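You operate a simulated robot arm through the tools that you are given. There is no shell and no other tool. Be economical: measure what you need, move in short steps, check, and stop when the job is done.

The job below is to be done with a simulated robot arm. You get a single attempt, and the scene is never put back.

TASK
Fit the alloy piston in the red cylinder and clamp the end cap down under the yoke bar.
Fine: swing the bar back over the cap, then tighten the blue yoke knob. Advice, not checked: the knob presses the cap with 60 N, fingers off the cap.

The check looks at the end state, three seconds after you hand in, the way a careful person would. Anything else that was tipped, shoved, dropped, spilled or broken makes it a failure. A push-on lid holds only when it is set on centred and level and pressed home; a screw cap is set on level and turned clockwise until tight.

THE ROBOT
A 7-joint arm with a two-finger parallel gripper, fixed in place. Base frame: the origin is at the foot of the arm, x ahead of it, y to its left, z up; the work surface is at about z = 0.004. Units: m, rad, N and s.
With the tool pointing down near the work surface it reaches from about 0.22 to 0.58 m from the base axis. Its first joint turns from -1.152 to 1.152 rad. Payload 2.5 kg.
The TCP is the grasp point between the finger pads, 0.023 m short of the fingertips. In the tool frame z runs along the fingers and y along their closing line. Largest opening 0.094 m; finger width 0.038, thickness 0.01; the body of the gripper, 0.054 by 0.096 m, starts 0.039 m behind the TCP.
Orientation is told as [roll, pitch, yaw] about the base's x, y, z axes, in that order, counted from this pose: with the fingers straight down and closing along the base's y, the tool's x points along the base's -x, its y along +y and its z along -z.

THE INTERFACE
- The arm moves only by the tool apply_moves. Its argument "increments" is a list of rows, each an object (a shift or turn left out is 0, a gripper value left out holds the last) with "dp": the shift along the base's x, y, z in cm, a list of three; "delta_rot": the turn, a rotation vector about the base's x, y, z in rad, a list of three; "hand": the closure, from 0 (fully open) to 1 (shut). In form: [{"dp": [tx, ty, tz], "delta_rot": [ax, ay, az], "hand": hand}, ...]. A call has 1 to 20 rows; each row shifts and turns the commanded pose from where the row before left it. Rows are played at 5 a second. More than 0.05 m and 0.15 rad between two rows, or a gripper value outside its range, and nothing of the call is played. Where a pose cannot be reached the arm comes as near as it can. A force on the tool above 70 N (or 10 N above the force at the start of the call, whichever is more), or a blocked arm, ends the call early, and 0.2 s more pass. Each finger travels about 0.108 m/s and halts on what it meets, pressing with about 38 N; the grip force reading is that of the motor and also rises with nothing between the fingers. The clock runs only during rows and for 0.2 s after the last one: add rows that do not move to give the fingers time. It gives the time, the measured TCP pose, the force on the tool (base axes), the opening and the grip force at its end, in the units of the frame above (readings bear some noise).
- Cameras (640 x 400 px; columns grow to the right, rows downward): "scene" is fixed at [0.0788, -0.3874, 0.5598]; the picture's right is [1.00, -0.08, 0.00], its down [-0.03, -0.43, -0.90] and it looks along [0.07, 0.90, -0.43] (base axes); focal length 317 px, centre (320, 200). "wrist" rides on the gripper at [-0.039, 0, -0.044] in the tool frame; the picture's right is [0.00, -1.00, 0.00], its down [0.97, 0.00, -0.24] and it looks along [0.24, 0.00, 0.97] (tool axes); focal length 218 px, centre (320, 200). There is no depth. A picture from a camera that has moved, and an enlarged one, comes with that camera's place and axes in the base frame and with its lens.
- camera(camera): a new picture of that camera. No time passes.
- inspect(camera, box): a new picture of the part [left, top, right, bottom] of that camera's present view, enlarged. No time passes.
- close_job(): hands the job in; it is judged then, once.

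Go step by step. Nothing tells you positions but the pictures and the camera data: compare them with the known pose of the tool, close in by small moves and look again before you grip or let go. The budget is 120 turns and 64 pictures, counting those below and the enlarged ones. Unless the task says otherwise, let go and move clear before handing in, and close with one line.

The tools are called after "Call:" by a JSON object that holds its "api" and its "payload". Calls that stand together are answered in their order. apply_moves: Moves the arm, as the interface text tells. Its arguments: {"type":"object","properties":{"increments":{"type":"array","items":{"type":"object","properties":{"dp":{"type":"array","items":{"type":"number"}},"delta_rot":{"type":"array","items":{"type":"number"}},"hand":{"type":"number"}}}}},"required":["increments"]} The other tools are called the same way: camera (camera) takes a picture; inspect (camera, box) takes an enlarged picture of a part of a camera's view; close_job () hands the job in.

At the start:

```text
clock: 0.0
ee_pos: [0.3634, 0.2536, 0.4291]
orientation: [0.0, 0.0, -0.002]
ft_force: [-0.1, -0.4, 0.3]
grip_width: 0.0942
finger_force: 0.0
```

scene: 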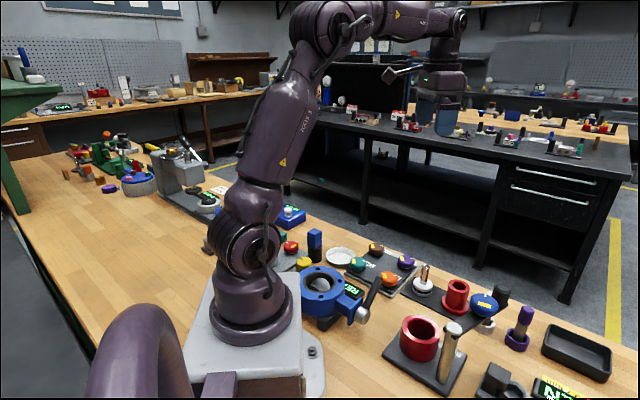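
wrist: 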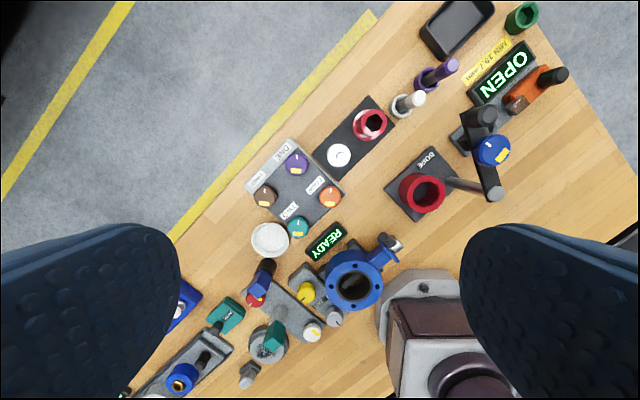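

I see a cluttered bench with a red cylinder on a dark plate and a bar with a blue knob to its right. I'll enlarge both views to identify the parts.

Call:
{"api": "inspect", "payload": {"camera": "scene", "box": [360, 240, 620, 400]}}

Call:
{"api": "inspect", "payload": {"camera": "wrist", "box": [300, 0, 600, 220]}}

```text
2.46 times, centred on (490, 320) of scene
camera zoom: at [0.0788, -0.3874, 0.5598], right [1.0, -0.08, 0.0], down [-0.03, -0.43, -0.9], along [0.07, 0.9, -0.43], focal length 780 px, centre (-98, -95)
```

zoom: 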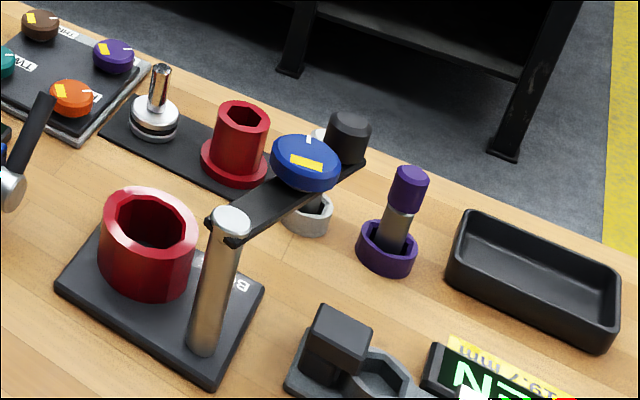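

```text
1.82 times, centred on (450, 110) of wrist
camera zoom: at [0.4022, 0.2537, 0.4724], right [0.0, -1.0, 0.0], down [-0.97, 0.0, 0.24], along [-0.24, 0.0, -0.97], focal length 397 px, centre (84, 364)
```

zoom: 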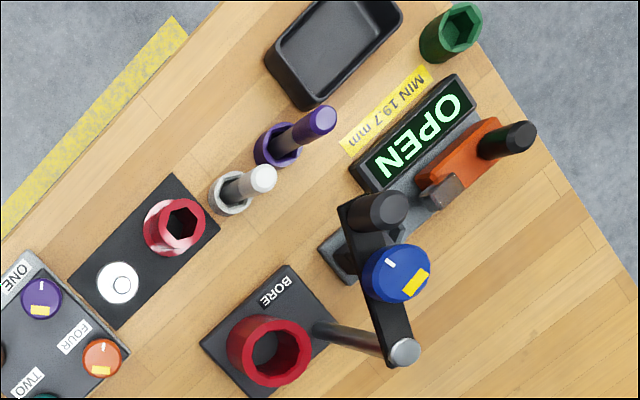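

The piston is near (.385,.217), the red flanged cap near (.443,.158), the bore near (.314,.057), the bar post near (.331,-.021), the knob near (.398,.013) and the bar's end handle near (.444,.035). I'll move in for a closer view.

Call:
{"api": "apply_moves", "payload": {"increments": [{"dp": [2.5, -2, -4]}, {"dp": [2.5, -2, -4]}, {"dp": [2.5, -2, -4]}, {"dp": [0, 0, -2]}, {}]}}

Call:
{"api": "camera", "payload": {"camera": "wrist"}}

Call:
{"api": "inspect", "payload": {"camera": "scene", "box": [400, 250, 496, 310]}}

```text
refused: row 1 steps farther than a row can; nothing moved
```

```text
59 pictures are left
camera wrist: at [0.4022, 0.2537, 0.4724], right [0.0, -1.0, 0.0], down [-0.97, 0.0, 0.24], along [-0.24, 0.0, -0.97], focal length 218 px, centre (320, 200)
```

wrist: 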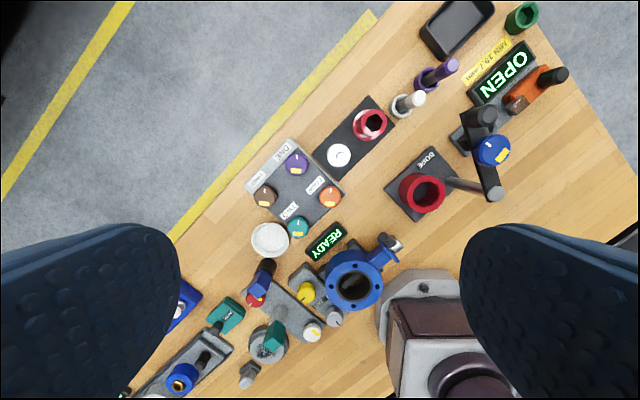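

```text
6.67 times, centred on (448, 280) of scene
camera zoom: at [0.0788, -0.3874, 0.5598], right [1.0, -0.08, 0.0], down [-0.03, -0.43, -0.9], along [0.07, 0.9, -0.43], focal length 2112 px, centre (-533, -333)
```

zoom: 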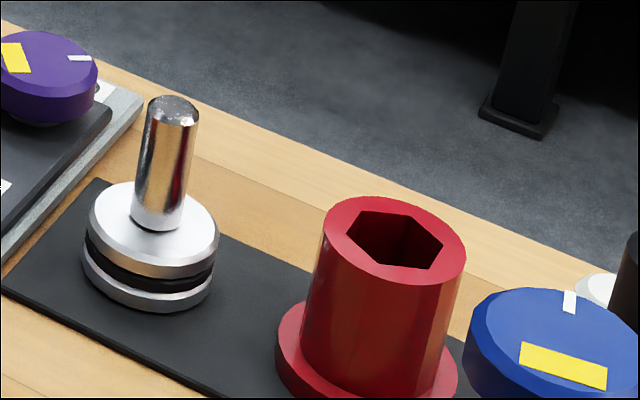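

The step was slightly too long. I'll repeat it in shorter rows.

Call:
{"api": "apply_moves", "payload": {"increments": [{"dp": [2, -1.5, -3]}, {"dp": [2, -1.5, -3]}, {"dp": [2, -1.5, -3]}, {"dp": [2, -1.5, -3]}, {"dp": [0, 0, -2]}, {}]}}

Call:
{"api": "camera", "payload": {"camera": "wrist"}}

```text
clock: 1.4
ee_pos: [0.443, 0.1944, 0.2886]
orientation: [-0.001, 0.0, 0.0]
ft_force: [-0.3, -0.3, -0.5]
grip_width: 0.0941
finger_force: 0.0
```

```text
57 pictures are left
camera wrist: at [0.481, 0.1931, 0.3319], right [0.0, -1.0, 0.0], down [-0.97, 0.0, 0.24], along [-0.24, 0.0, -0.97], focal length 218 px, centre (320, 200)
```

wrist: 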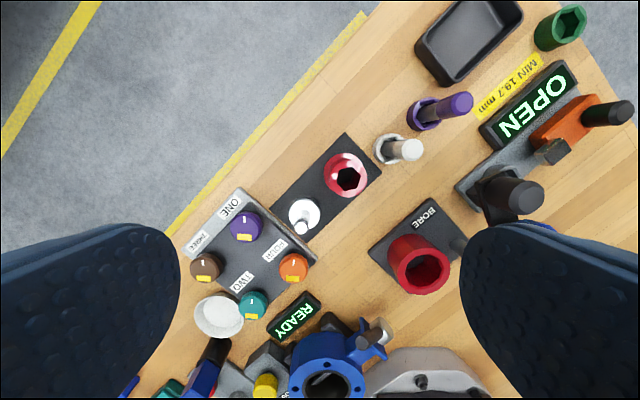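

Call:
{"api": "inspect", "payload": {"camera": "wrist", "box": [270, 130, 390, 240]}}

Call:
{"api": "inspect", "payload": {"camera": "wrist", "box": [360, 190, 480, 300]}}

Call:
{"api": "inspect", "payload": {"camera": "scene", "box": [375, 280, 505, 400]}}

```text
3.64 times, centred on (330, 185) of wrist
camera zoom: at [0.481, 0.1931, 0.3319], right [0.0, -1.0, 0.0], down [-0.97, 0.0, 0.24], along [-0.24, 0.0, -0.97], focal length 794 px, centre (284, 254)
```

zoom: 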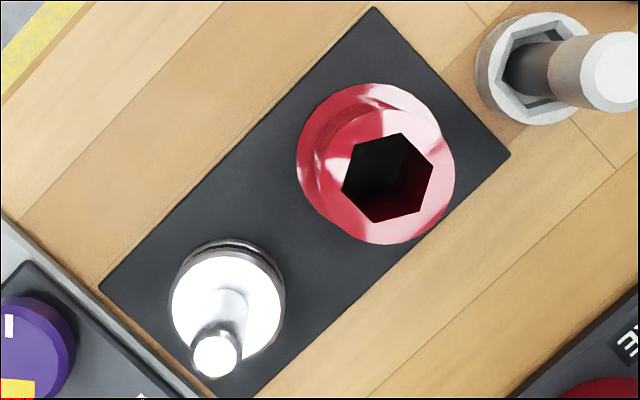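

```text
3.64 times, centred on (420, 245) of wrist
camera zoom: at [0.481, 0.1931, 0.3319], right [0.0, -1.0, 0.0], down [-0.97, 0.0, 0.24], along [-0.24, 0.0, -0.97], focal length 794 px, centre (-44, 36)
```

zoom: 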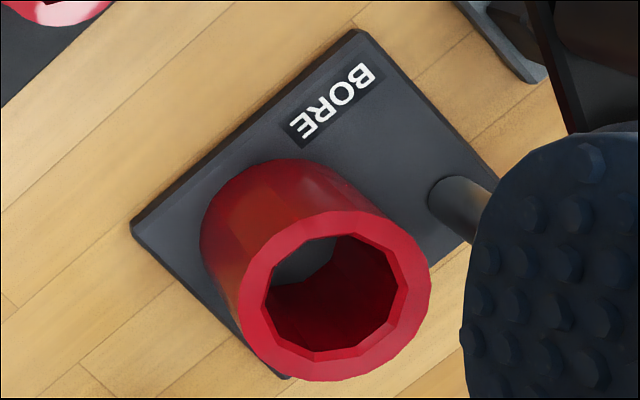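

```text
3.33 times, centred on (440, 340) of scene
camera zoom: at [0.0788, -0.3874, 0.5598], right [1.0, -0.08, 0.0], down [-0.03, -0.43, -0.9], along [0.07, 0.9, -0.43], focal length 1056 px, centre (-80, -267)
```

zoom: 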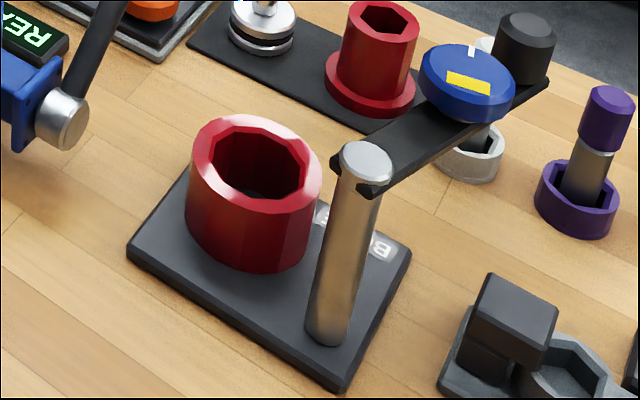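

The piston rod top is near (.385,.215,.085). I'll hover over it with the fingers partly closed and check the alignment.

Call:
{"api": "apply_moves", "payload": {"increments": [{"dp": [-2.9, 1.0, -3], "hand": 0.4}, {"dp": [-2.85, 1.1, -3]}, {"dp": [0, 0, -4]}, {"dp": [0, 0, -4]}, {}]}}

Call:
{"api": "camera", "payload": {"camera": "wrist"}}

Call:
{"api": "inspect", "payload": {"camera": "scene", "box": [380, 210, 476, 300]}}

```text
clock: 2.6
ee_pos: [0.383, 0.2159, 0.1499]
orientation: [-0.001, -0.001, -0.001]
ft_force: [-0.2, -0.2, -0.4]
grip_width: 0.0566
finger_force: 0.1
```

```text
53 pictures are left
camera wrist: at [0.4224, 0.2151, 0.1933], right [0.0, -1.0, 0.0], down [-0.97, 0.0, 0.24], along [-0.24, 0.0, -0.97], focal length 218 px, centre (320, 200)
```

wrist: 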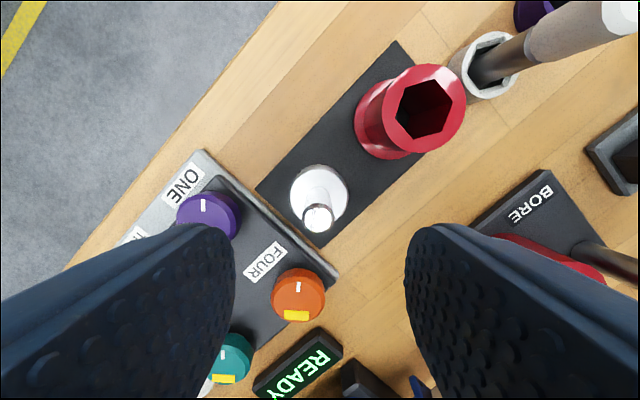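

```text
4.44 times, centred on (428, 255) of scene
camera zoom: at [0.0788, -0.3874, 0.5598], right [1.0, -0.08, 0.0], down [-0.03, -0.43, -0.9], along [0.07, 0.9, -0.43], focal length 1408 px, centre (-160, -44)
```

zoom: 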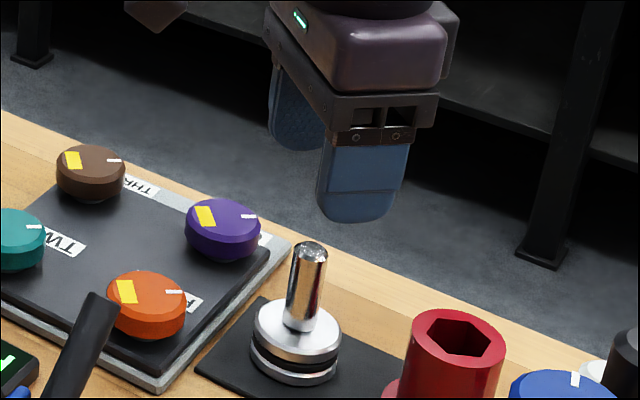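

The rod is centred in y and about 2.5 mm further out in x. I'll descend and grip the top of the rod.

Call:
{"api": "apply_moves", "payload": {"increments": [{"dp": [0.25, 0, -2.5]}, {"dp": [0, 0, -2.5]}, {"dp": [0, 0, -1.6]}, {}, {"hand": 0.95}, {"hand": 0.95}, {}, {}]}}

Call:
{"api": "camera", "payload": {"camera": "wrist"}}

Call:
{"api": "inspect", "payload": {"camera": "scene", "box": [380, 210, 476, 300]}}

```text
clock: 4.4
ee_pos: [0.387, 0.2162, 0.0819]
orientation: [-0.001, -0.002, 0.0]
ft_force: [-1.0, -0.5, -0.8]
grip_width: 0.0175
finger_force: 38.0
```

```text
51 pictures are left
camera wrist: at [0.426, 0.2148, 0.1254], right [0.0, -1.0, 0.0], down [-0.97, 0.0, 0.24], along [-0.24, 0.0, -0.97], focal length 218 px, centre (320, 200)
```

wrist: 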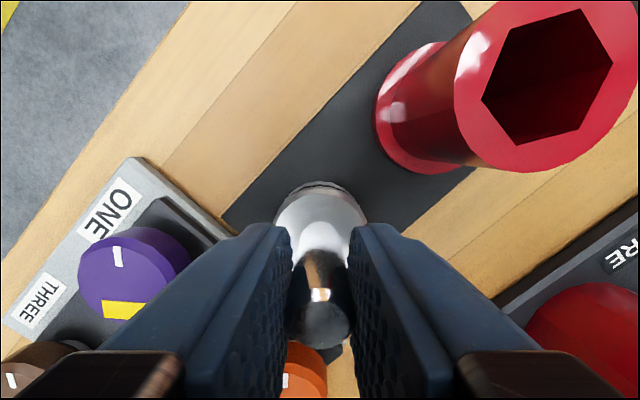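

```text
4.44 times, centred on (428, 255) of scene
camera zoom: at [0.0788, -0.3874, 0.5598], right [1.0, -0.08, 0.0], down [-0.03, -0.43, -0.9], along [0.07, 0.9, -0.43], focal length 1408 px, centre (-160, -44)
```

zoom: 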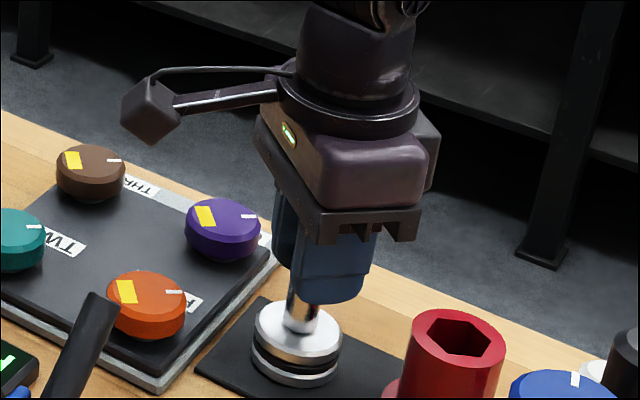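

The rod is gripped at 17.5 mm. I'll lift it, carry it at height to the bore, and check the alignment there.

Call:
{"api": "apply_moves", "payload": {"increments": [{"dp": [0, 0, 1.5]}, {"dp": [0, 0, 3]}, {"dp": [0, 0, 3]}, {"dp": [0, 0, 3]}, {"dp": [0, -3, 0]}, {"dp": [-1, -4, 0]}, {"dp": [-2, -4, 0]}, {"dp": [-3, -3, 0]}, {"dp": [-1.3, -1.9, 0]}, {}]}}

Call:
{"api": "camera", "payload": {"camera": "wrist"}}

Call:
{"api": "inspect", "payload": {"camera": "scene", "box": [360, 220, 520, 400]}}

```text
clock: 6.6
ee_pos: [0.317, 0.0544, 0.1894]
orientation: [0.001, 0.001, 0.001]
ft_force: [0.3, 0.2, -3.0]
grip_width: 0.0177
finger_force: 37.7
```

```text
49 pictures are left
camera wrist: at [0.3546, 0.0535, 0.2319], right [0.0, -1.0, 0.0], down [-0.97, 0.0, 0.24], along [-0.24, 0.0, -0.97], focal length 218 px, centre (320, 200)
```

wrist: 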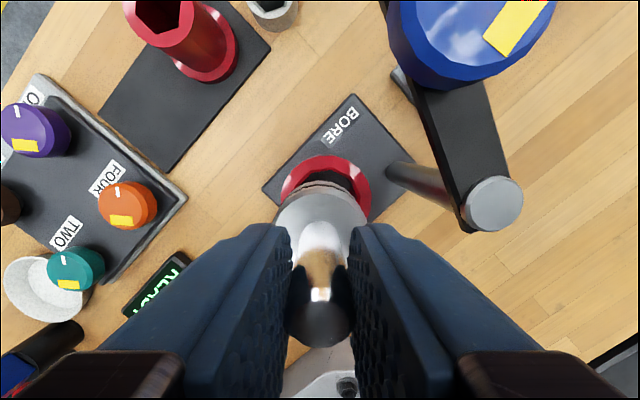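

```text
2.22 times, centred on (440, 310) of scene
camera zoom: at [0.0788, -0.3874, 0.5598], right [1.0, -0.08, 0.0], down [-0.03, -0.43, -0.9], along [0.07, 0.9, -0.43], focal length 704 px, centre (53, -44)
```

zoom: 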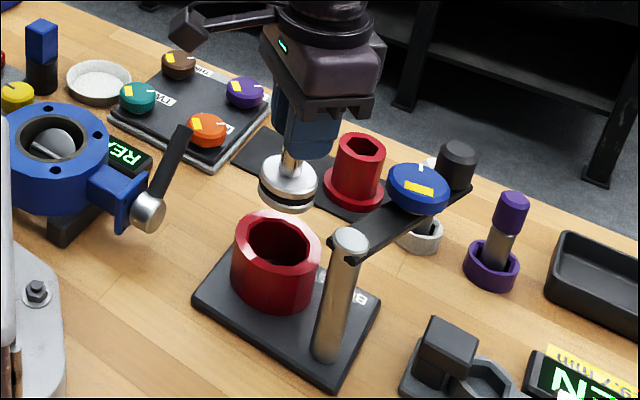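

The piston is roughly over the bore, which seems a few mm toward -y. I'll lower to just above the rim and compare in both views.

Call:
{"api": "apply_moves", "payload": {"increments": [{"dp": [-0.1, -0.3, -2]}, {"dp": [0, 0, -1.8]}, {}, {}]}}

Call:
{"api": "inspect", "payload": {"camera": "wrist", "box": [240, 100, 400, 260]}}

Call:
{"api": "inspect", "payload": {"camera": "scene", "box": [380, 265, 476, 370]}}

```text
clock: 7.6
ee_pos: [0.3139, 0.0547, 0.1516]
orientation: [0.0, -0.001, 0.0]
ft_force: [0.3, -0.7, -1.9]
grip_width: 0.0176
finger_force: 37.7
```

```text
2.50 times, centred on (320, 180) of wrist
camera zoom: at [0.3533, 0.0519, 0.1945], right [0.0, -1.0, 0.0], down [-0.97, 0.0, 0.24], along [-0.24, 0.0, -0.97], focal length 546 px, centre (320, 250)
```

zoom: 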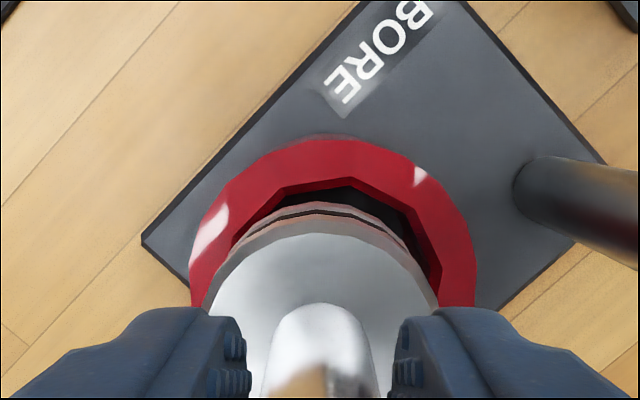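

```text
3.81 times, centred on (428, 318) of scene
camera zoom: at [0.0788, -0.3874, 0.5598], right [1.0, -0.08, 0.0], down [-0.03, -0.43, -0.9], along [0.07, 0.9, -0.43], focal length 1207 px, centre (-91, -248)
```

zoom: 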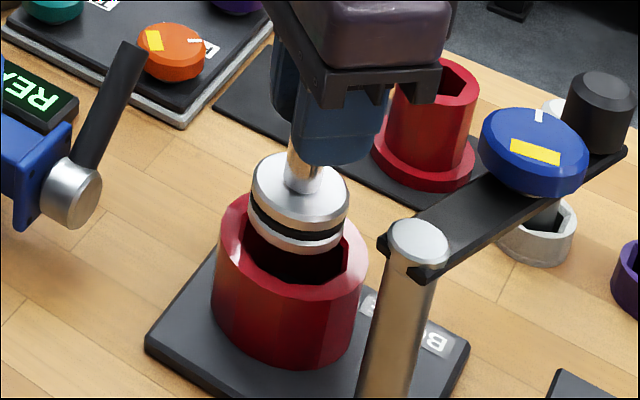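

The bore centre is about 3 mm toward -y and 1.7 mm toward -x from the piston. I'll correct that and ease down to see whether it enters.

Call:
{"api": "apply_moves", "payload": {"increments": [{"dp": [-0.17, -0.3, 0]}, {"dp": [0, 0, -0.8]}, {"dp": [0, 0, -0.5]}, {}, {}]}}

Call:
{"api": "inspect", "payload": {"camera": "wrist", "box": [240, 100, 400, 260]}}

Call:
{"api": "inspect", "payload": {"camera": "scene", "box": [380, 265, 476, 370]}}

```text
clock: 8.8
ee_pos: [0.3123, 0.0492, 0.1372]
orientation: [-0.002, 0.001, 0.0]
ft_force: [-0.3, -0.5, -1.9]
grip_width: 0.0176
finger_force: 37.5
```

```text
2.50 times, centred on (320, 180) of wrist
camera zoom: at [0.3514, 0.0488, 0.1807], right [0.0, -1.0, 0.0], down [-0.97, 0.0, 0.24], along [-0.24, 0.0, -0.97], focal length 546 px, centre (320, 250)
```

zoom: 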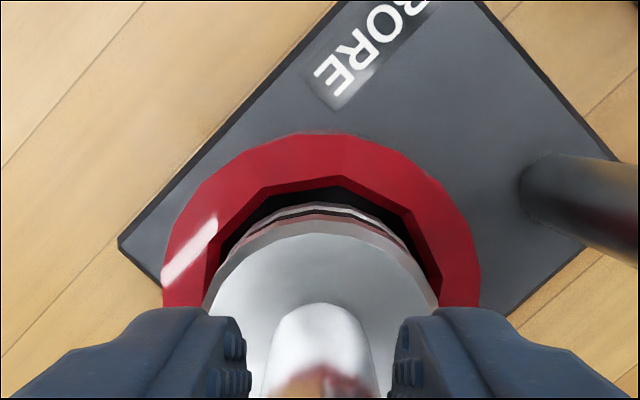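

```text
3.81 times, centred on (428, 318) of scene
camera zoom: at [0.0788, -0.3874, 0.5598], right [1.0, -0.08, 0.0], down [-0.03, -0.43, -0.9], along [0.07, 0.9, -0.43], focal length 1207 px, centre (-91, -248)
```

zoom: 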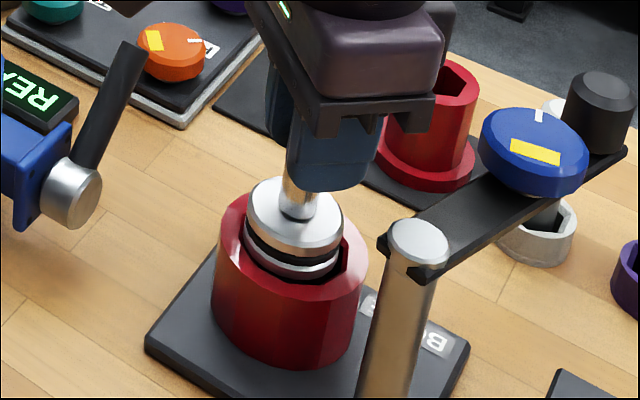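

It is aligned in both views with the piston bottom at rim level. I'll lower it in small steps.

Call:
{"api": "apply_moves", "payload": {"increments": [{"dp": [0, 0, -0.6]}, {"dp": [0, 0, -0.6]}, {"dp": [0, 0, -0.6]}, {"dp": [0, 0, -0.6]}, {}]}}

Call:
{"api": "inspect", "payload": {"camera": "scene", "box": [380, 265, 476, 370]}}

```text
clock: 10.0
ee_pos: [0.3139, 0.0501, 0.1137]
orientation: [0.001, -0.003, -0.001]
ft_force: [8.7, -2.5, 0.2]
grip_width: 0.0177
finger_force: 37.9
```

```text
3.81 times, centred on (428, 318) of scene
camera zoom: at [0.0788, -0.3874, 0.5598], right [1.0, -0.08, 0.0], down [-0.03, -0.43, -0.9], along [0.07, 0.9, -0.43], focal length 1207 px, centre (-91, -248)
```

zoom: 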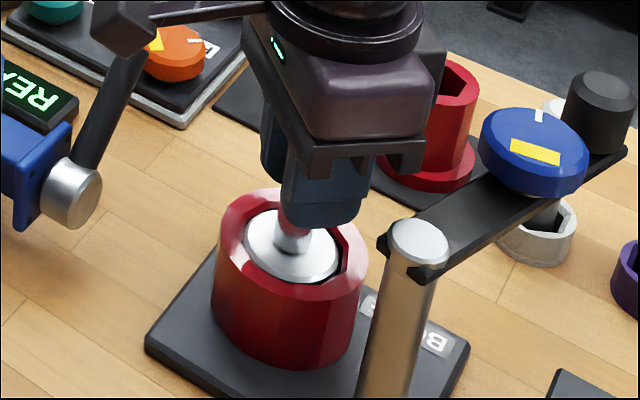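

It has entered, with a slight side load in +x. I'll relieve that and keep lowering.

Call:
{"api": "apply_moves", "payload": {"increments": [{"dp": [0.12, -0.03, 0]}, {"dp": [0, 0, -0.5]}, {"dp": [0, 0, -0.5]}, {"dp": [0, 0, -0.4]}, {}]}}

```text
clock: 11.2
ee_pos: [0.3147, 0.0504, 0.0998]
orientation: [0.0, 0.004, 0.001]
ft_force: [3.0, -4.6, -0.6]
grip_width: 0.0177
finger_force: 37.9
```

Call:
{"api": "apply_moves", "payload": {"increments": [{"dp": [0.05, -0.06, -0.3]}, {"dp": [0, 0, -0.3]}, {"dp": [0, 0, -0.2]}, {}]}}

Call:
{"api": "inspect", "payload": {"camera": "scene", "box": [380, 265, 476, 370]}}

```text
clock: 12.2
ee_pos: [0.3148, 0.0509, 0.0916]
orientation: [-0.001, 0.002, 0.001]
ft_force: [-6.0, 0.5, 15.2]
grip_width: 0.0177
finger_force: 37.9
```

```text
3.81 times, centred on (428, 318) of scene
camera zoom: at [0.0787, -0.3874, 0.5598], right [1.0, -0.08, 0.0], down [-0.03, -0.43, -0.9], along [0.07, 0.9, -0.43], focal length 1207 px, centre (-91, -248)
```

zoom: 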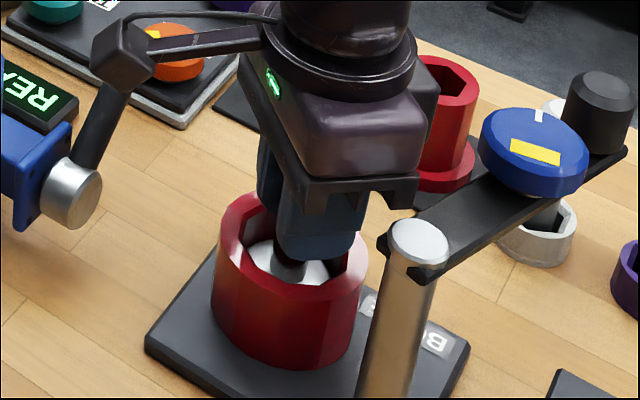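

The upward force at TCP z .0916 matches the bore floor. I'll release with a small opening, rise and look.

Call:
{"api": "apply_moves", "payload": {"increments": [{"hand": 0.6}, {"hand": 0.6}, {"dp": [0, 0, 2]}, {"dp": [0, 0, 3]}, {"dp": [0, 0, 4]}, {"dp": [0, 0, 2]}, {}]}}

Call:
{"api": "camera", "payload": {"camera": "wrist"}}

Call:
{"api": "inspect", "payload": {"camera": "scene", "box": [380, 265, 476, 370]}}

```text
clock: 13.8
ee_pos: [0.313, 0.0511, 0.2022]
orientation: [0.001, 0.0, -0.001]
ft_force: [-0.4, -0.6, 0.7]
grip_width: 0.0376
finger_force: 0.0
```

```text
41 pictures are left
camera wrist: at [0.3531, 0.0491, 0.2458], right [0.0, -1.0, 0.0], down [-0.97, 0.0, 0.24], along [-0.24, 0.0, -0.97], focal length 218 px, centre (320, 200)
```

wrist: 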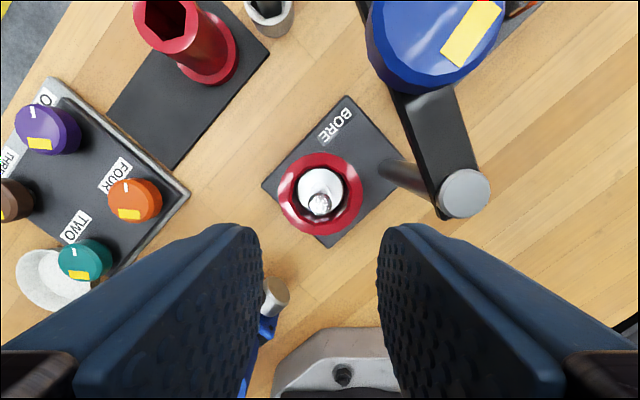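

```text
3.81 times, centred on (428, 318) of scene
camera zoom: at [0.0788, -0.3874, 0.5598], right [1.0, -0.08, 0.0], down [-0.03, -0.43, -0.9], along [0.07, 0.9, -0.43], focal length 1207 px, centre (-91, -248)
```

zoom: 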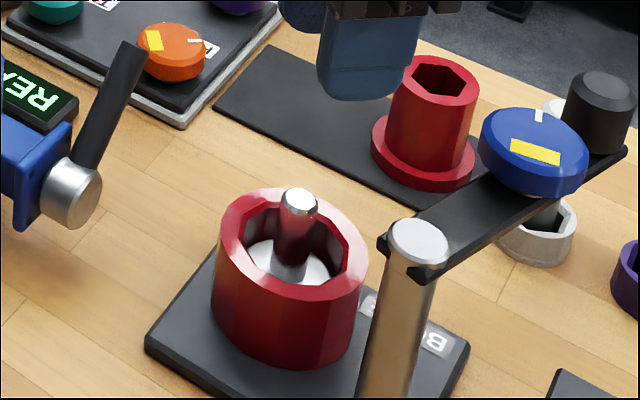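

The piston sits upright at the bottom of the bore. Next is the cap near (.44,.16), so I'll hover over it.

Call:
{"api": "apply_moves", "payload": {"increments": [{"dp": [1, 4, 0], "hand": 0.25}, {"dp": [3, 3.5, 0]}, {"dp": [4, 2.4, 0]}, {"dp": [4.3, 1, -1]}, {"dp": [0, 0, -2]}, {}]}}

Call:
{"api": "camera", "payload": {"camera": "wrist"}}

```text
clock: 15.2
ee_pos: [0.4392, 0.1609, 0.1699]
orientation: [0.001, 0.001, 0.001]
ft_force: [-0.1, 0.1, 0.0]
grip_width: 0.0703
finger_force: 0.1
```

```text
39 pictures are left
camera wrist: at [0.4765, 0.1605, 0.2129], right [0.0, -1.0, 0.0], down [-0.97, 0.0, 0.24], along [-0.24, 0.0, -0.97], focal length 218 px, centre (320, 200)
```

wrist: 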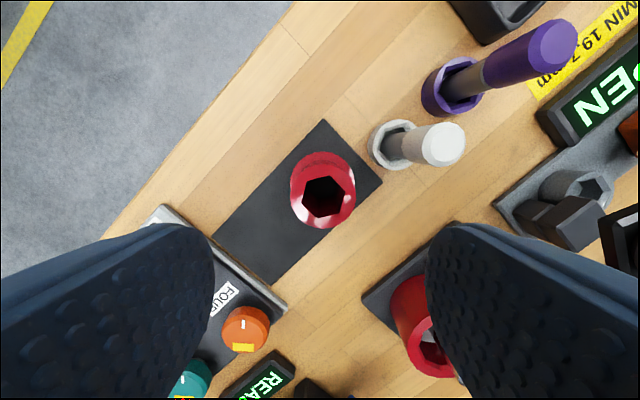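

The cap centre is near (.442,.158). I'll align and descend around the tube, stopping partway to check.

Call:
{"api": "apply_moves", "payload": {"increments": [{"dp": [0.3, -0.25, -3]}, {"dp": [0, 0, -3]}, {"dp": [0, 0, -1.5]}, {}]}}

Call:
{"api": "camera", "payload": {"camera": "wrist"}}

```text
clock: 16.2
ee_pos: [0.4409, 0.1565, 0.0948]
orientation: [-0.001, -0.001, 0.001]
ft_force: [-0.7, -0.6, -0.7]
grip_width: 0.0704
finger_force: 0.2
```

```text
38 pictures are left
camera wrist: at [0.4799, 0.1557, 0.138], right [0.0, -1.0, 0.0], down [-0.97, 0.0, 0.24], along [-0.24, 0.0, -0.97], focal length 218 px, centre (320, 200)
```

wrist: 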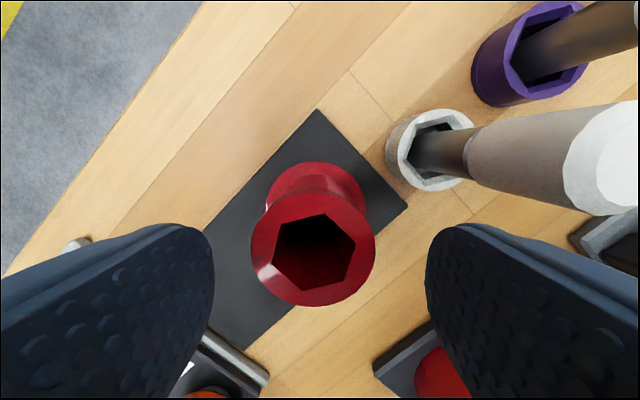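

The cap tube is about 43 mm wide and slightly off in +x and +y. I'll narrow the opening because the white pin is close, then correct and descend to grip.

Call:
{"api": "apply_moves", "payload": {"increments": [{"dp": [0.3, 0.17, 0], "hand": 0.38}, {}, {"dp": [0, 0, -2]}, {"dp": [0, 0, -1.9]}, {}, {"hand": 0.75}, {"hand": 0.75}, {}]}}

Call:
{"api": "camera", "payload": {"camera": "wrist"}}

Call:
{"api": "inspect", "payload": {"camera": "scene", "box": [400, 225, 520, 330]}}

```text
clock: 18.0
ee_pos: [0.4437, 0.1552, 0.0578]
orientation: [-0.002, 0.0, 0.0]
ft_force: [0.2, 2.5, 0.3]
grip_width: 0.0455
finger_force: 38.4
```

```text
37 pictures are left
camera wrist: at [0.482, 0.156, 0.1002], right [0.0, -1.0, 0.0], down [-0.97, 0.0, 0.24], along [-0.24, 0.0, -0.97], focal length 218 px, centre (320, 200)
```

wrist: 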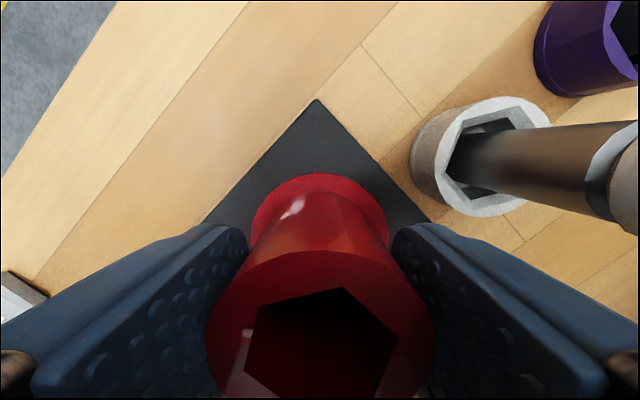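

```text
3.81 times, centred on (460, 278) of scene
camera zoom: at [0.0788, -0.3874, 0.5598], right [1.0, -0.08, 0.0], down [-0.03, -0.43, -0.9], along [0.07, 0.9, -0.43], focal length 1207 px, centre (-213, -95)
```

zoom: 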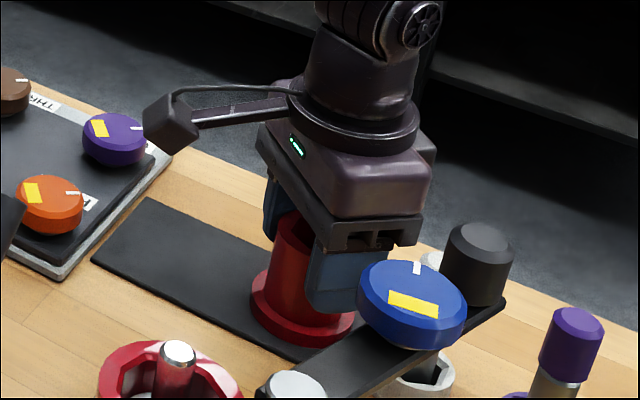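

The cap is held at 45.5 mm with its centre about 1 mm in +x of the tool. I'll lift it and carry it over the bore.

Call:
{"api": "apply_moves", "payload": {"increments": [{"dp": [0, 0, 2]}, {"dp": [0, 0, 4]}, {"dp": [0, 0, 4]}, {"dp": [0, 0, 2]}, {"dp": [-4, -1, 0]}, {"dp": [-4, -2, 0]}, {"dp": [-3, -3.5, 0]}, {"dp": [-2, -4.3, 0]}, {}, {"dp": [0, 0, -1.5]}, {}]}}

Call:
{"api": "camera", "payload": {"camera": "wrist"}}

Call:
{"api": "inspect", "payload": {"camera": "scene", "box": [370, 240, 500, 370]}}

```text
clock: 20.4
ee_pos: [0.3121, 0.0483, 0.1627]
orientation: [0.0, 0.001, 0.0]
ft_force: [-0.3, 0.7, -2.5]
grip_width: 0.0452
finger_force: 37.9
```

```text
35 pictures are left
camera wrist: at [0.3509, 0.0481, 0.2063], right [0.0, -1.0, 0.0], down [-0.97, 0.0, 0.24], along [-0.24, 0.0, -0.97], focal length 218 px, centre (320, 200)
```

wrist: 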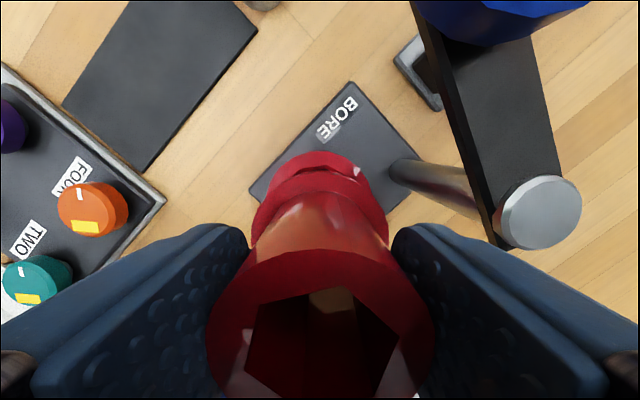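

```text
3.08 times, centred on (435, 305) of scene
camera zoom: at [0.0788, -0.3874, 0.5598], right [1.0, -0.08, 0.0], down [-0.03, -0.43, -0.9], along [0.07, 0.9, -0.43], focal length 975 px, centre (-34, -123)
```

zoom: 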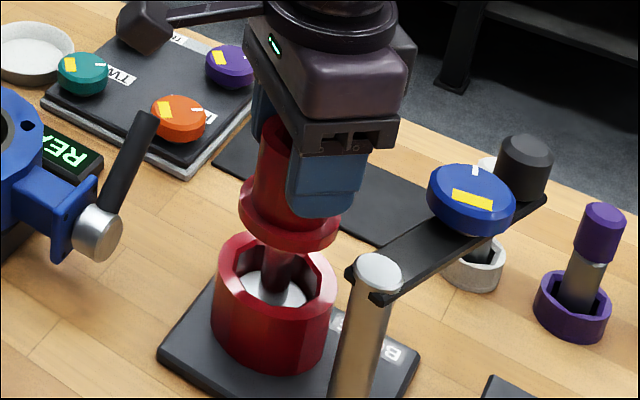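

The rod lines up with the cap's hole. I'll lower to just above the rim and check.

Call:
{"api": "apply_moves", "payload": {"increments": [{"dp": [-0.1, 0, -1.2]}, {"dp": [0, 0, -1.2]}, {"dp": [0, 0, -1.0]}, {"dp": [0, 0, -0.8]}, {}, {}]}}

Call:
{"api": "inspect", "payload": {"camera": "wrist", "box": [220, 100, 420, 260]}}

Call:
{"api": "inspect", "payload": {"camera": "scene", "box": [380, 265, 476, 370]}}

```text
clock: 21.8
ee_pos: [0.3127, 0.0495, 0.1209]
orientation: [0.0, -0.001, -0.002]
ft_force: [0.5, 0.3, -3.3]
grip_width: 0.0452
finger_force: 37.7
```

```text
2.50 times, centred on (320, 180) of wrist
camera zoom: at [0.3512, 0.0498, 0.1634], right [0.0, -1.0, 0.0], down [-0.97, 0.0, 0.24], along [-0.24, 0.0, -0.97], focal length 546 px, centre (320, 250)
```

zoom: 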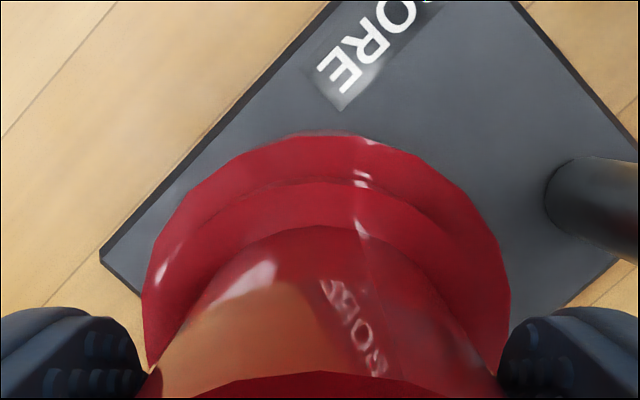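

```text
3.81 times, centred on (428, 318) of scene
camera zoom: at [0.0788, -0.3874, 0.5598], right [1.0, -0.08, 0.0], down [-0.03, -0.43, -0.9], along [0.07, 0.9, -0.43], focal length 1207 px, centre (-91, -248)
```

zoom: 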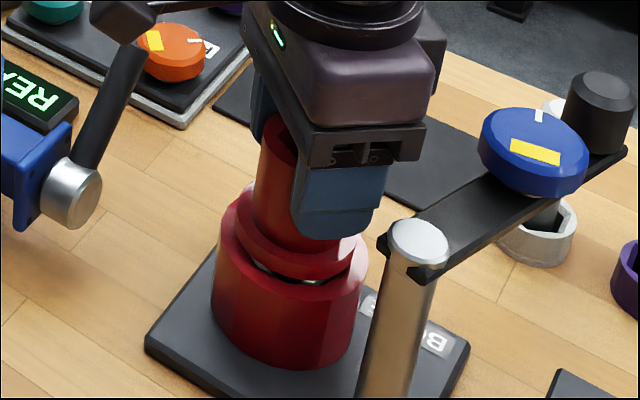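

The cap is within about 1 mm. I'll make a slight y correction and lower onto the rim until contact.

Call:
{"api": "apply_moves", "payload": {"increments": [{"dp": [0, -0.08, -0.3]}, {"dp": [0, 0, -0.3]}, {"dp": [0, 0, -0.2]}, {"dp": [0, 0, -0.2]}, {}]}}

Call:
{"api": "inspect", "payload": {"camera": "scene", "box": [380, 265, 476, 370]}}

```text
clock: 23.0
ee_pos: [0.3135, 0.0497, 0.1117]
orientation: [-0.001, -0.003, 0.0]
ft_force: [-8.5, -1.5, 63.5]
grip_width: 0.0454
finger_force: 37.9
```

```text
3.81 times, centred on (428, 318) of scene
camera zoom: at [0.0785, -0.3874, 0.5598], right [1.0, -0.08, 0.0], down [-0.03, -0.43, -0.9], along [0.07, 0.9, -0.43], focal length 1207 px, centre (-91, -248)
```

zoom: 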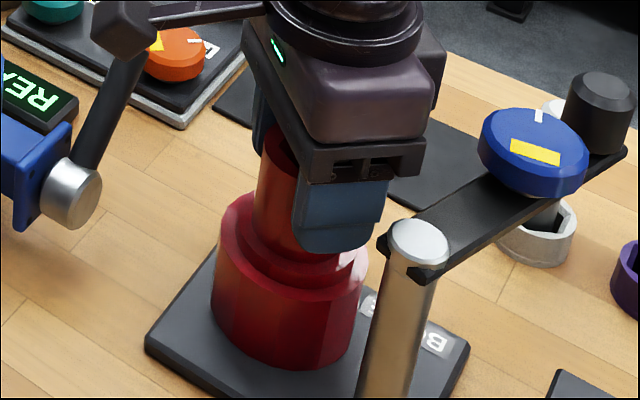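

The cap is resting on the rim, with contact at 63 N. I'll relax the force, open slightly, rise and inspect.

Call:
{"api": "apply_moves", "payload": {"increments": [{"dp": [0, 0, 0.3]}, {"hand": 0.35}, {"hand": 0.35}, {"dp": [0, 0, 2]}, {"dp": [0, 0, 4]}, {"dp": [0, 0, 4]}, {"dp": [0, 2, 2]}, {"dp": [2, 2, 2]}, {}]}}

Call:
{"api": "camera", "payload": {"camera": "wrist"}}

Call:
{"api": "inspect", "payload": {"camera": "scene", "box": [380, 265, 520, 380]}}

```text
clock: 25.0
ee_pos: [0.3334, 0.0906, 0.2528]
orientation: [0.001, -0.001, 0.0]
ft_force: [-0.1, 1.3, -0.2]
grip_width: 0.0611
finger_force: 0.1
```

```text
30 pictures are left
camera wrist: at [0.3719, 0.0883, 0.2952], right [0.0, -1.0, 0.0], down [-0.97, 0.0, 0.24], along [-0.24, 0.0, -0.97], focal length 218 px, centre (320, 200)
```

wrist: 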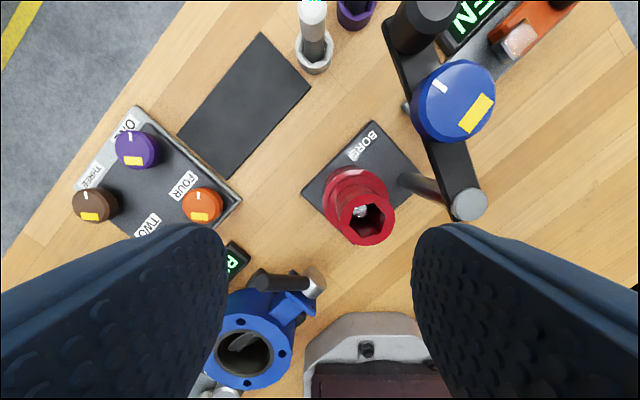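

```text
3.48 times, centred on (450, 322) of scene
camera zoom: at [0.0788, -0.3874, 0.5598], right [1.0, -0.08, 0.0], down [-0.03, -0.43, -0.9], along [0.07, 0.9, -0.43], focal length 1102 px, centre (-132, -226)
```

zoom: 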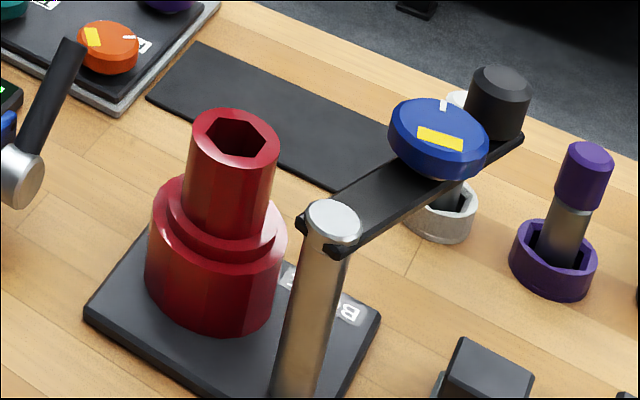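

The cap is seated, level and centred. Before swinging the bar, I need to see how far the screw tip hangs below it and measure the handle closely.

Call:
{"api": "inspect", "payload": {"camera": "wrist", "box": [370, 0, 530, 230]}}

Call:
{"api": "inspect", "payload": {"camera": "scene", "box": [440, 260, 520, 340]}}

```text
1.74 times, centred on (450, 115) of wrist
camera zoom: at [0.3719, 0.0883, 0.2952], right [0.0, -1.0, 0.0], down [-0.97, 0.0, 0.24], along [-0.24, 0.0, -0.97], focal length 380 px, centre (94, 348)
```

zoom: 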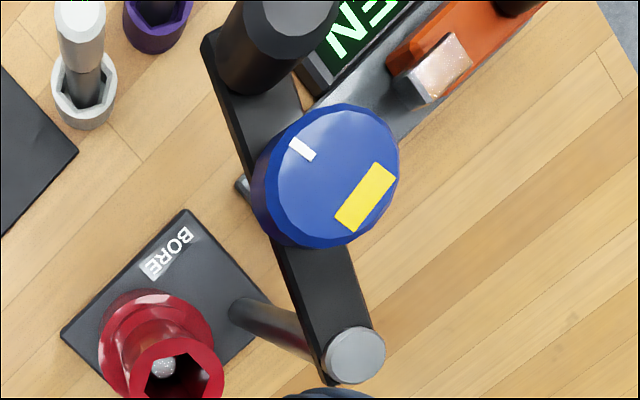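

```text
5.00 times, centred on (480, 300) of scene
camera zoom: at [0.0788, -0.3874, 0.5598], right [1.0, -0.08, 0.0], down [-0.03, -0.43, -0.9], along [0.07, 0.9, -0.43], focal length 1584 px, centre (-480, -300)
```

zoom: 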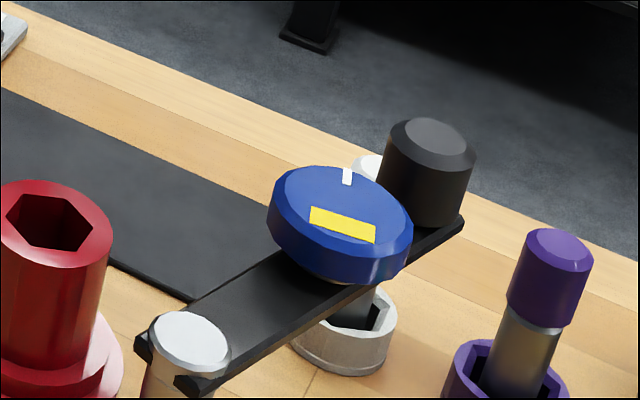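

The grey bit beside the knob is a separate fixture on the table, so the screw does not hang below the bar. I'll hover over the bar handle near (.442,.036,.170), yawed about 20°, to grip and swing it.

Call:
{"api": "apply_moves", "payload": {"increments": [{"dp": [3.5, -1.8, 0], "delta_rot": [0, 0, 0.12], "hand": 0.3}, {"dp": [3.5, -1.8, 0], "delta_rot": [0, 0, 0.12]}, {"dp": [3.5, -1.8, 0], "delta_rot": [0, 0, 0.11]}, {}]}}

Call:
{"api": "camera", "payload": {"camera": "wrist"}}

```text
clock: 26.0
ee_pos: [0.4384, 0.0359, 0.2528]
orientation: [0.001, -0.001, 0.352]
ft_force: [0.3, -0.2, 1.0]
grip_width: 0.0662
finger_force: 0.1
```

```text
26 pictures are left
camera wrist: at [0.4747, 0.0483, 0.2965], right [0.34, -0.94, 0.0], down [-0.91, -0.33, 0.24], along [-0.23, -0.08, -0.97], focal length 218 px, centre (320, 200)
```

wrist: 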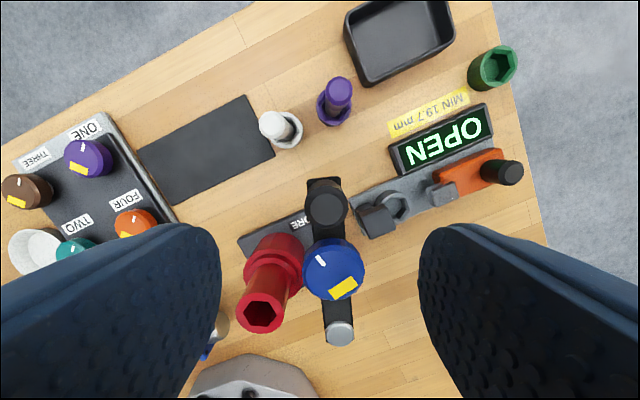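

The handle is at about (.444,.033) and the post at (.329,-.022). I'll descend around the handle.

Call:
{"api": "apply_moves", "payload": {"increments": [{"dp": [0.55, -0.28, -2.5]}, {"dp": [0, 0, -2.5]}, {"dp": [0, 0, -2]}, {"dp": [0, 0, -1.3]}, {}]}}

Call:
{"api": "inspect", "payload": {"camera": "scene", "box": [430, 210, 560, 340]}}

Call:
{"api": "camera", "payload": {"camera": "wrist"}}

```text
clock: 27.2
ee_pos: [0.4441, 0.0333, 0.1705]
orientation: [0.0, 0.0, 0.351]
ft_force: [0.5, 0.5, -0.4]
grip_width: 0.066
finger_force: 0.0
```

```text
3.08 times, centred on (495, 275) of scene
camera zoom: at [0.0788, -0.3874, 0.5598], right [1.0, -0.08, 0.0], down [-0.03, -0.43, -0.9], along [0.07, 0.9, -0.43], focal length 975 px, centre (-218, -31)
```

zoom: 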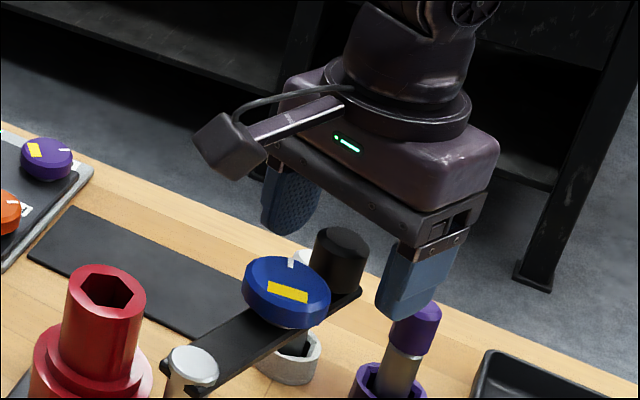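

```text
24 pictures are left
camera wrist: at [0.4797, 0.0454, 0.2134], right [0.34, -0.94, 0.0], down [-0.91, -0.33, 0.24], along [-0.23, -0.08, -0.97], focal length 218 px, centre (320, 200)
```

wrist: 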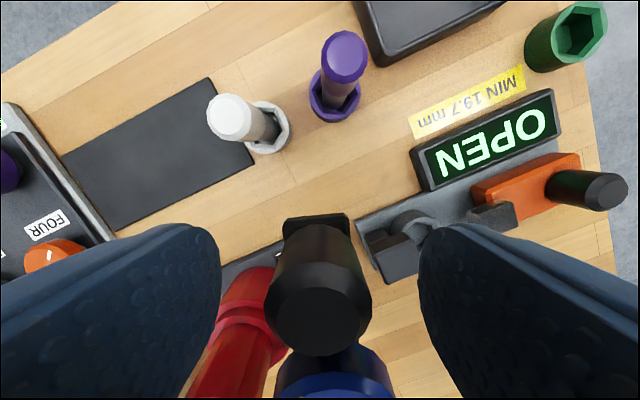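

The handle is centred between the fingers. I'll lower slightly, grip, and start the arc with a few steps to check the forces.

Call:
{"api": "apply_moves", "payload": {"increments": [{"dp": [0, 0, -0.4]}, {"hand": 0.85}, {"hand": 0.85}, {}, {"dp": [-0.535, 1.0, 0], "delta_rot": [0, 0, 0.089]}, {"dp": [-0.622, 0.949, 0], "delta_rot": [0, 0, 0.089]}, {"dp": [-0.704, 0.89, 0], "delta_rot": [0, 0, 0.089]}, {}]}}

Call:
{"api": "inspect", "payload": {"camera": "scene", "box": [400, 210, 530, 340]}}

```text
clock: 29.0
ee_pos: [0.4239, 0.0613, 0.1665]
orientation: [0.0, 0.0, 0.62]
ft_force: [-2.2, 1.5, -2.9]
grip_width: 0.0273
finger_force: 45.2
```

```text
3.08 times, centred on (465, 275) of scene
camera zoom: at [0.0788, -0.3874, 0.5598], right [1.0, -0.08, 0.0], down [-0.03, -0.43, -0.9], along [0.07, 0.9, -0.43], focal length 975 px, centre (-126, -31)
```

zoom: 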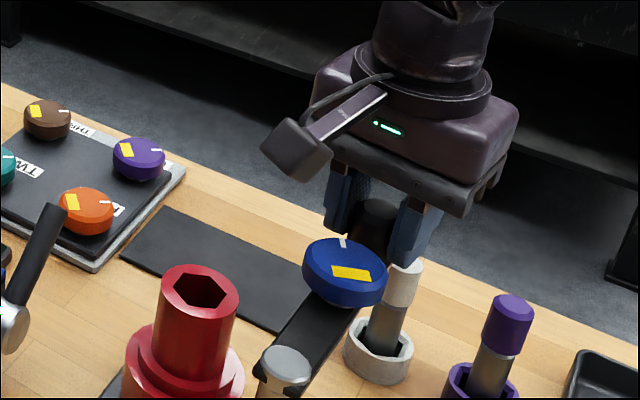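

The bar swings with little force. I'll continue to just short of the cap and check the screw clearance.

Call:
{"api": "apply_moves", "payload": {"increments": [{"dp": [-0.78, 0.824, 0], "delta_rot": [0, 0, 0.089]}, {"dp": [-0.851, 0.751, 0], "delta_rot": [0, 0, 0.089]}, {"dp": [-0.913, 0.672, 0], "delta_rot": [0, 0, 0.089]}, {"dp": [-0.97, 0.589, 0], "delta_rot": [0, 0, 0.089]}, {"dp": [-1.019, 0.5, 0], "delta_rot": [0, 0, 0.089]}, {}]}}

Call:
{"api": "inspect", "payload": {"camera": "scene", "box": [380, 230, 510, 360]}}

```text
clock: 30.4
ee_pos: [0.3795, 0.0932, 0.1655]
orientation: [-0.002, 0.004, 1.063]
ft_force: [-9.4, -10.9, 25.2]
grip_width: 0.0275
finger_force: 45.0
```

```text
3.08 times, centred on (445, 295) of scene
camera zoom: at [0.0786, -0.3874, 0.5598], right [1.0, -0.08, 0.0], down [-0.03, -0.43, -0.9], along [0.07, 0.9, -0.43], focal length 975 px, centre (-65, -92)
```

zoom: 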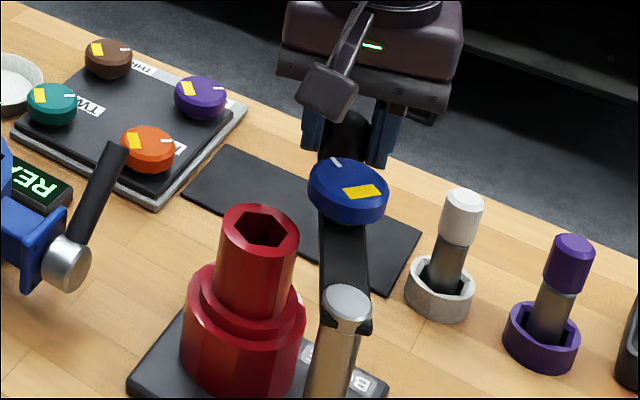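

There is some load: about 14 N radial inward and 25 N up. I'll relieve it slightly before continuing.

Call:
{"api": "apply_moves", "payload": {"increments": [{"dp": [-0.05, -0.12, 0.15]}, {}]}}

```text
clock: 31.0
ee_pos: [0.3792, 0.0937, 0.1661]
orientation: [-0.002, -0.004, 1.064]
ft_force: [3.1, 0.9, -5.1]
grip_width: 0.0273
finger_force: 45.0
```

Call:
{"api": "apply_moves", "payload": {"increments": [{"dp": [-1.05, 0.4, 0], "delta_rot": [0, 0, 0.089]}, {"dp": [-1.085, 0.305, 0], "delta_rot": [0, 0, 0.089]}, {}]}}

Call:
{"api": "inspect", "payload": {"camera": "scene", "box": [380, 230, 510, 360]}}

```text
clock: 31.8
ee_pos: [0.3574, 0.1012, 0.1658]
orientation: [0.002, 0.001, 1.24]
ft_force: [0.5, 2.3, -14.1]
grip_width: 0.0272
finger_force: 45.4
```

```text
3.08 times, centred on (445, 295) of scene
camera zoom: at [0.0788, -0.3874, 0.5598], right [1.0, -0.08, 0.0], down [-0.03, -0.43, -0.9], along [0.07, 0.9, -0.43], focal length 975 px, centre (-65, -92)
```

zoom: 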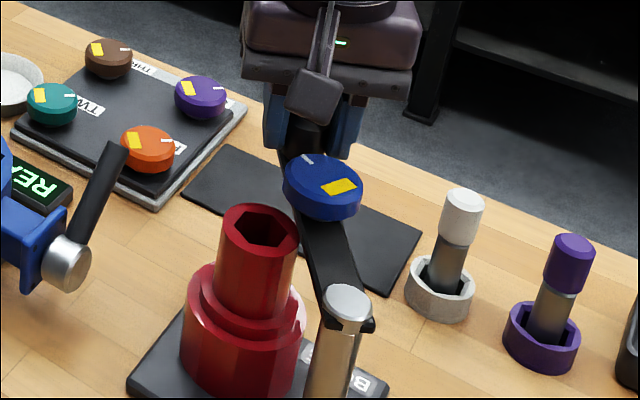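

The bar is approaching the cap. I'll go on a row or two at a time and watch the tangential force for any screw contact.

Call:
{"api": "apply_moves", "payload": {"increments": [{"dp": [-1.1, 0.21, -0.06], "delta_rot": [0, 0, 0.089]}, {}]}}

Call:
{"api": "apply_moves", "payload": {"increments": [{"dp": [-1.12, 0.11, 0], "delta_rot": [0, 0, 0.089]}, {}]}}

Call:
{"api": "inspect", "payload": {"camera": "scene", "box": [380, 230, 510, 360]}}

```text
clock: 32.4
ee_pos: [0.3452, 0.1025, 0.1671]
orientation: [0.002, 0.0, 1.328]
ft_force: [-5.5, -4.2, -6.8]
grip_width: 0.0273
finger_force: 44.7
```

```text
clock: 33.0
ee_pos: [0.3357, 0.1033, 0.1668]
orientation: [0.002, 0.001, 1.419]
ft_force: [-3.2, -2.2, -11.3]
grip_width: 0.0275
finger_force: 44.7
```

```text
3.08 times, centred on (445, 295) of scene
camera zoom: at [0.0788, -0.3873, 0.5598], right [1.0, -0.08, 0.0], down [-0.03, -0.43, -0.9], along [0.07, 0.9, -0.43], focal length 975 px, centre (-65, -92)
```

zoom: 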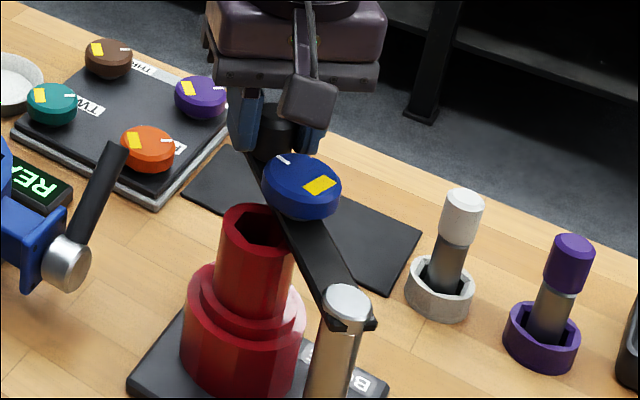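

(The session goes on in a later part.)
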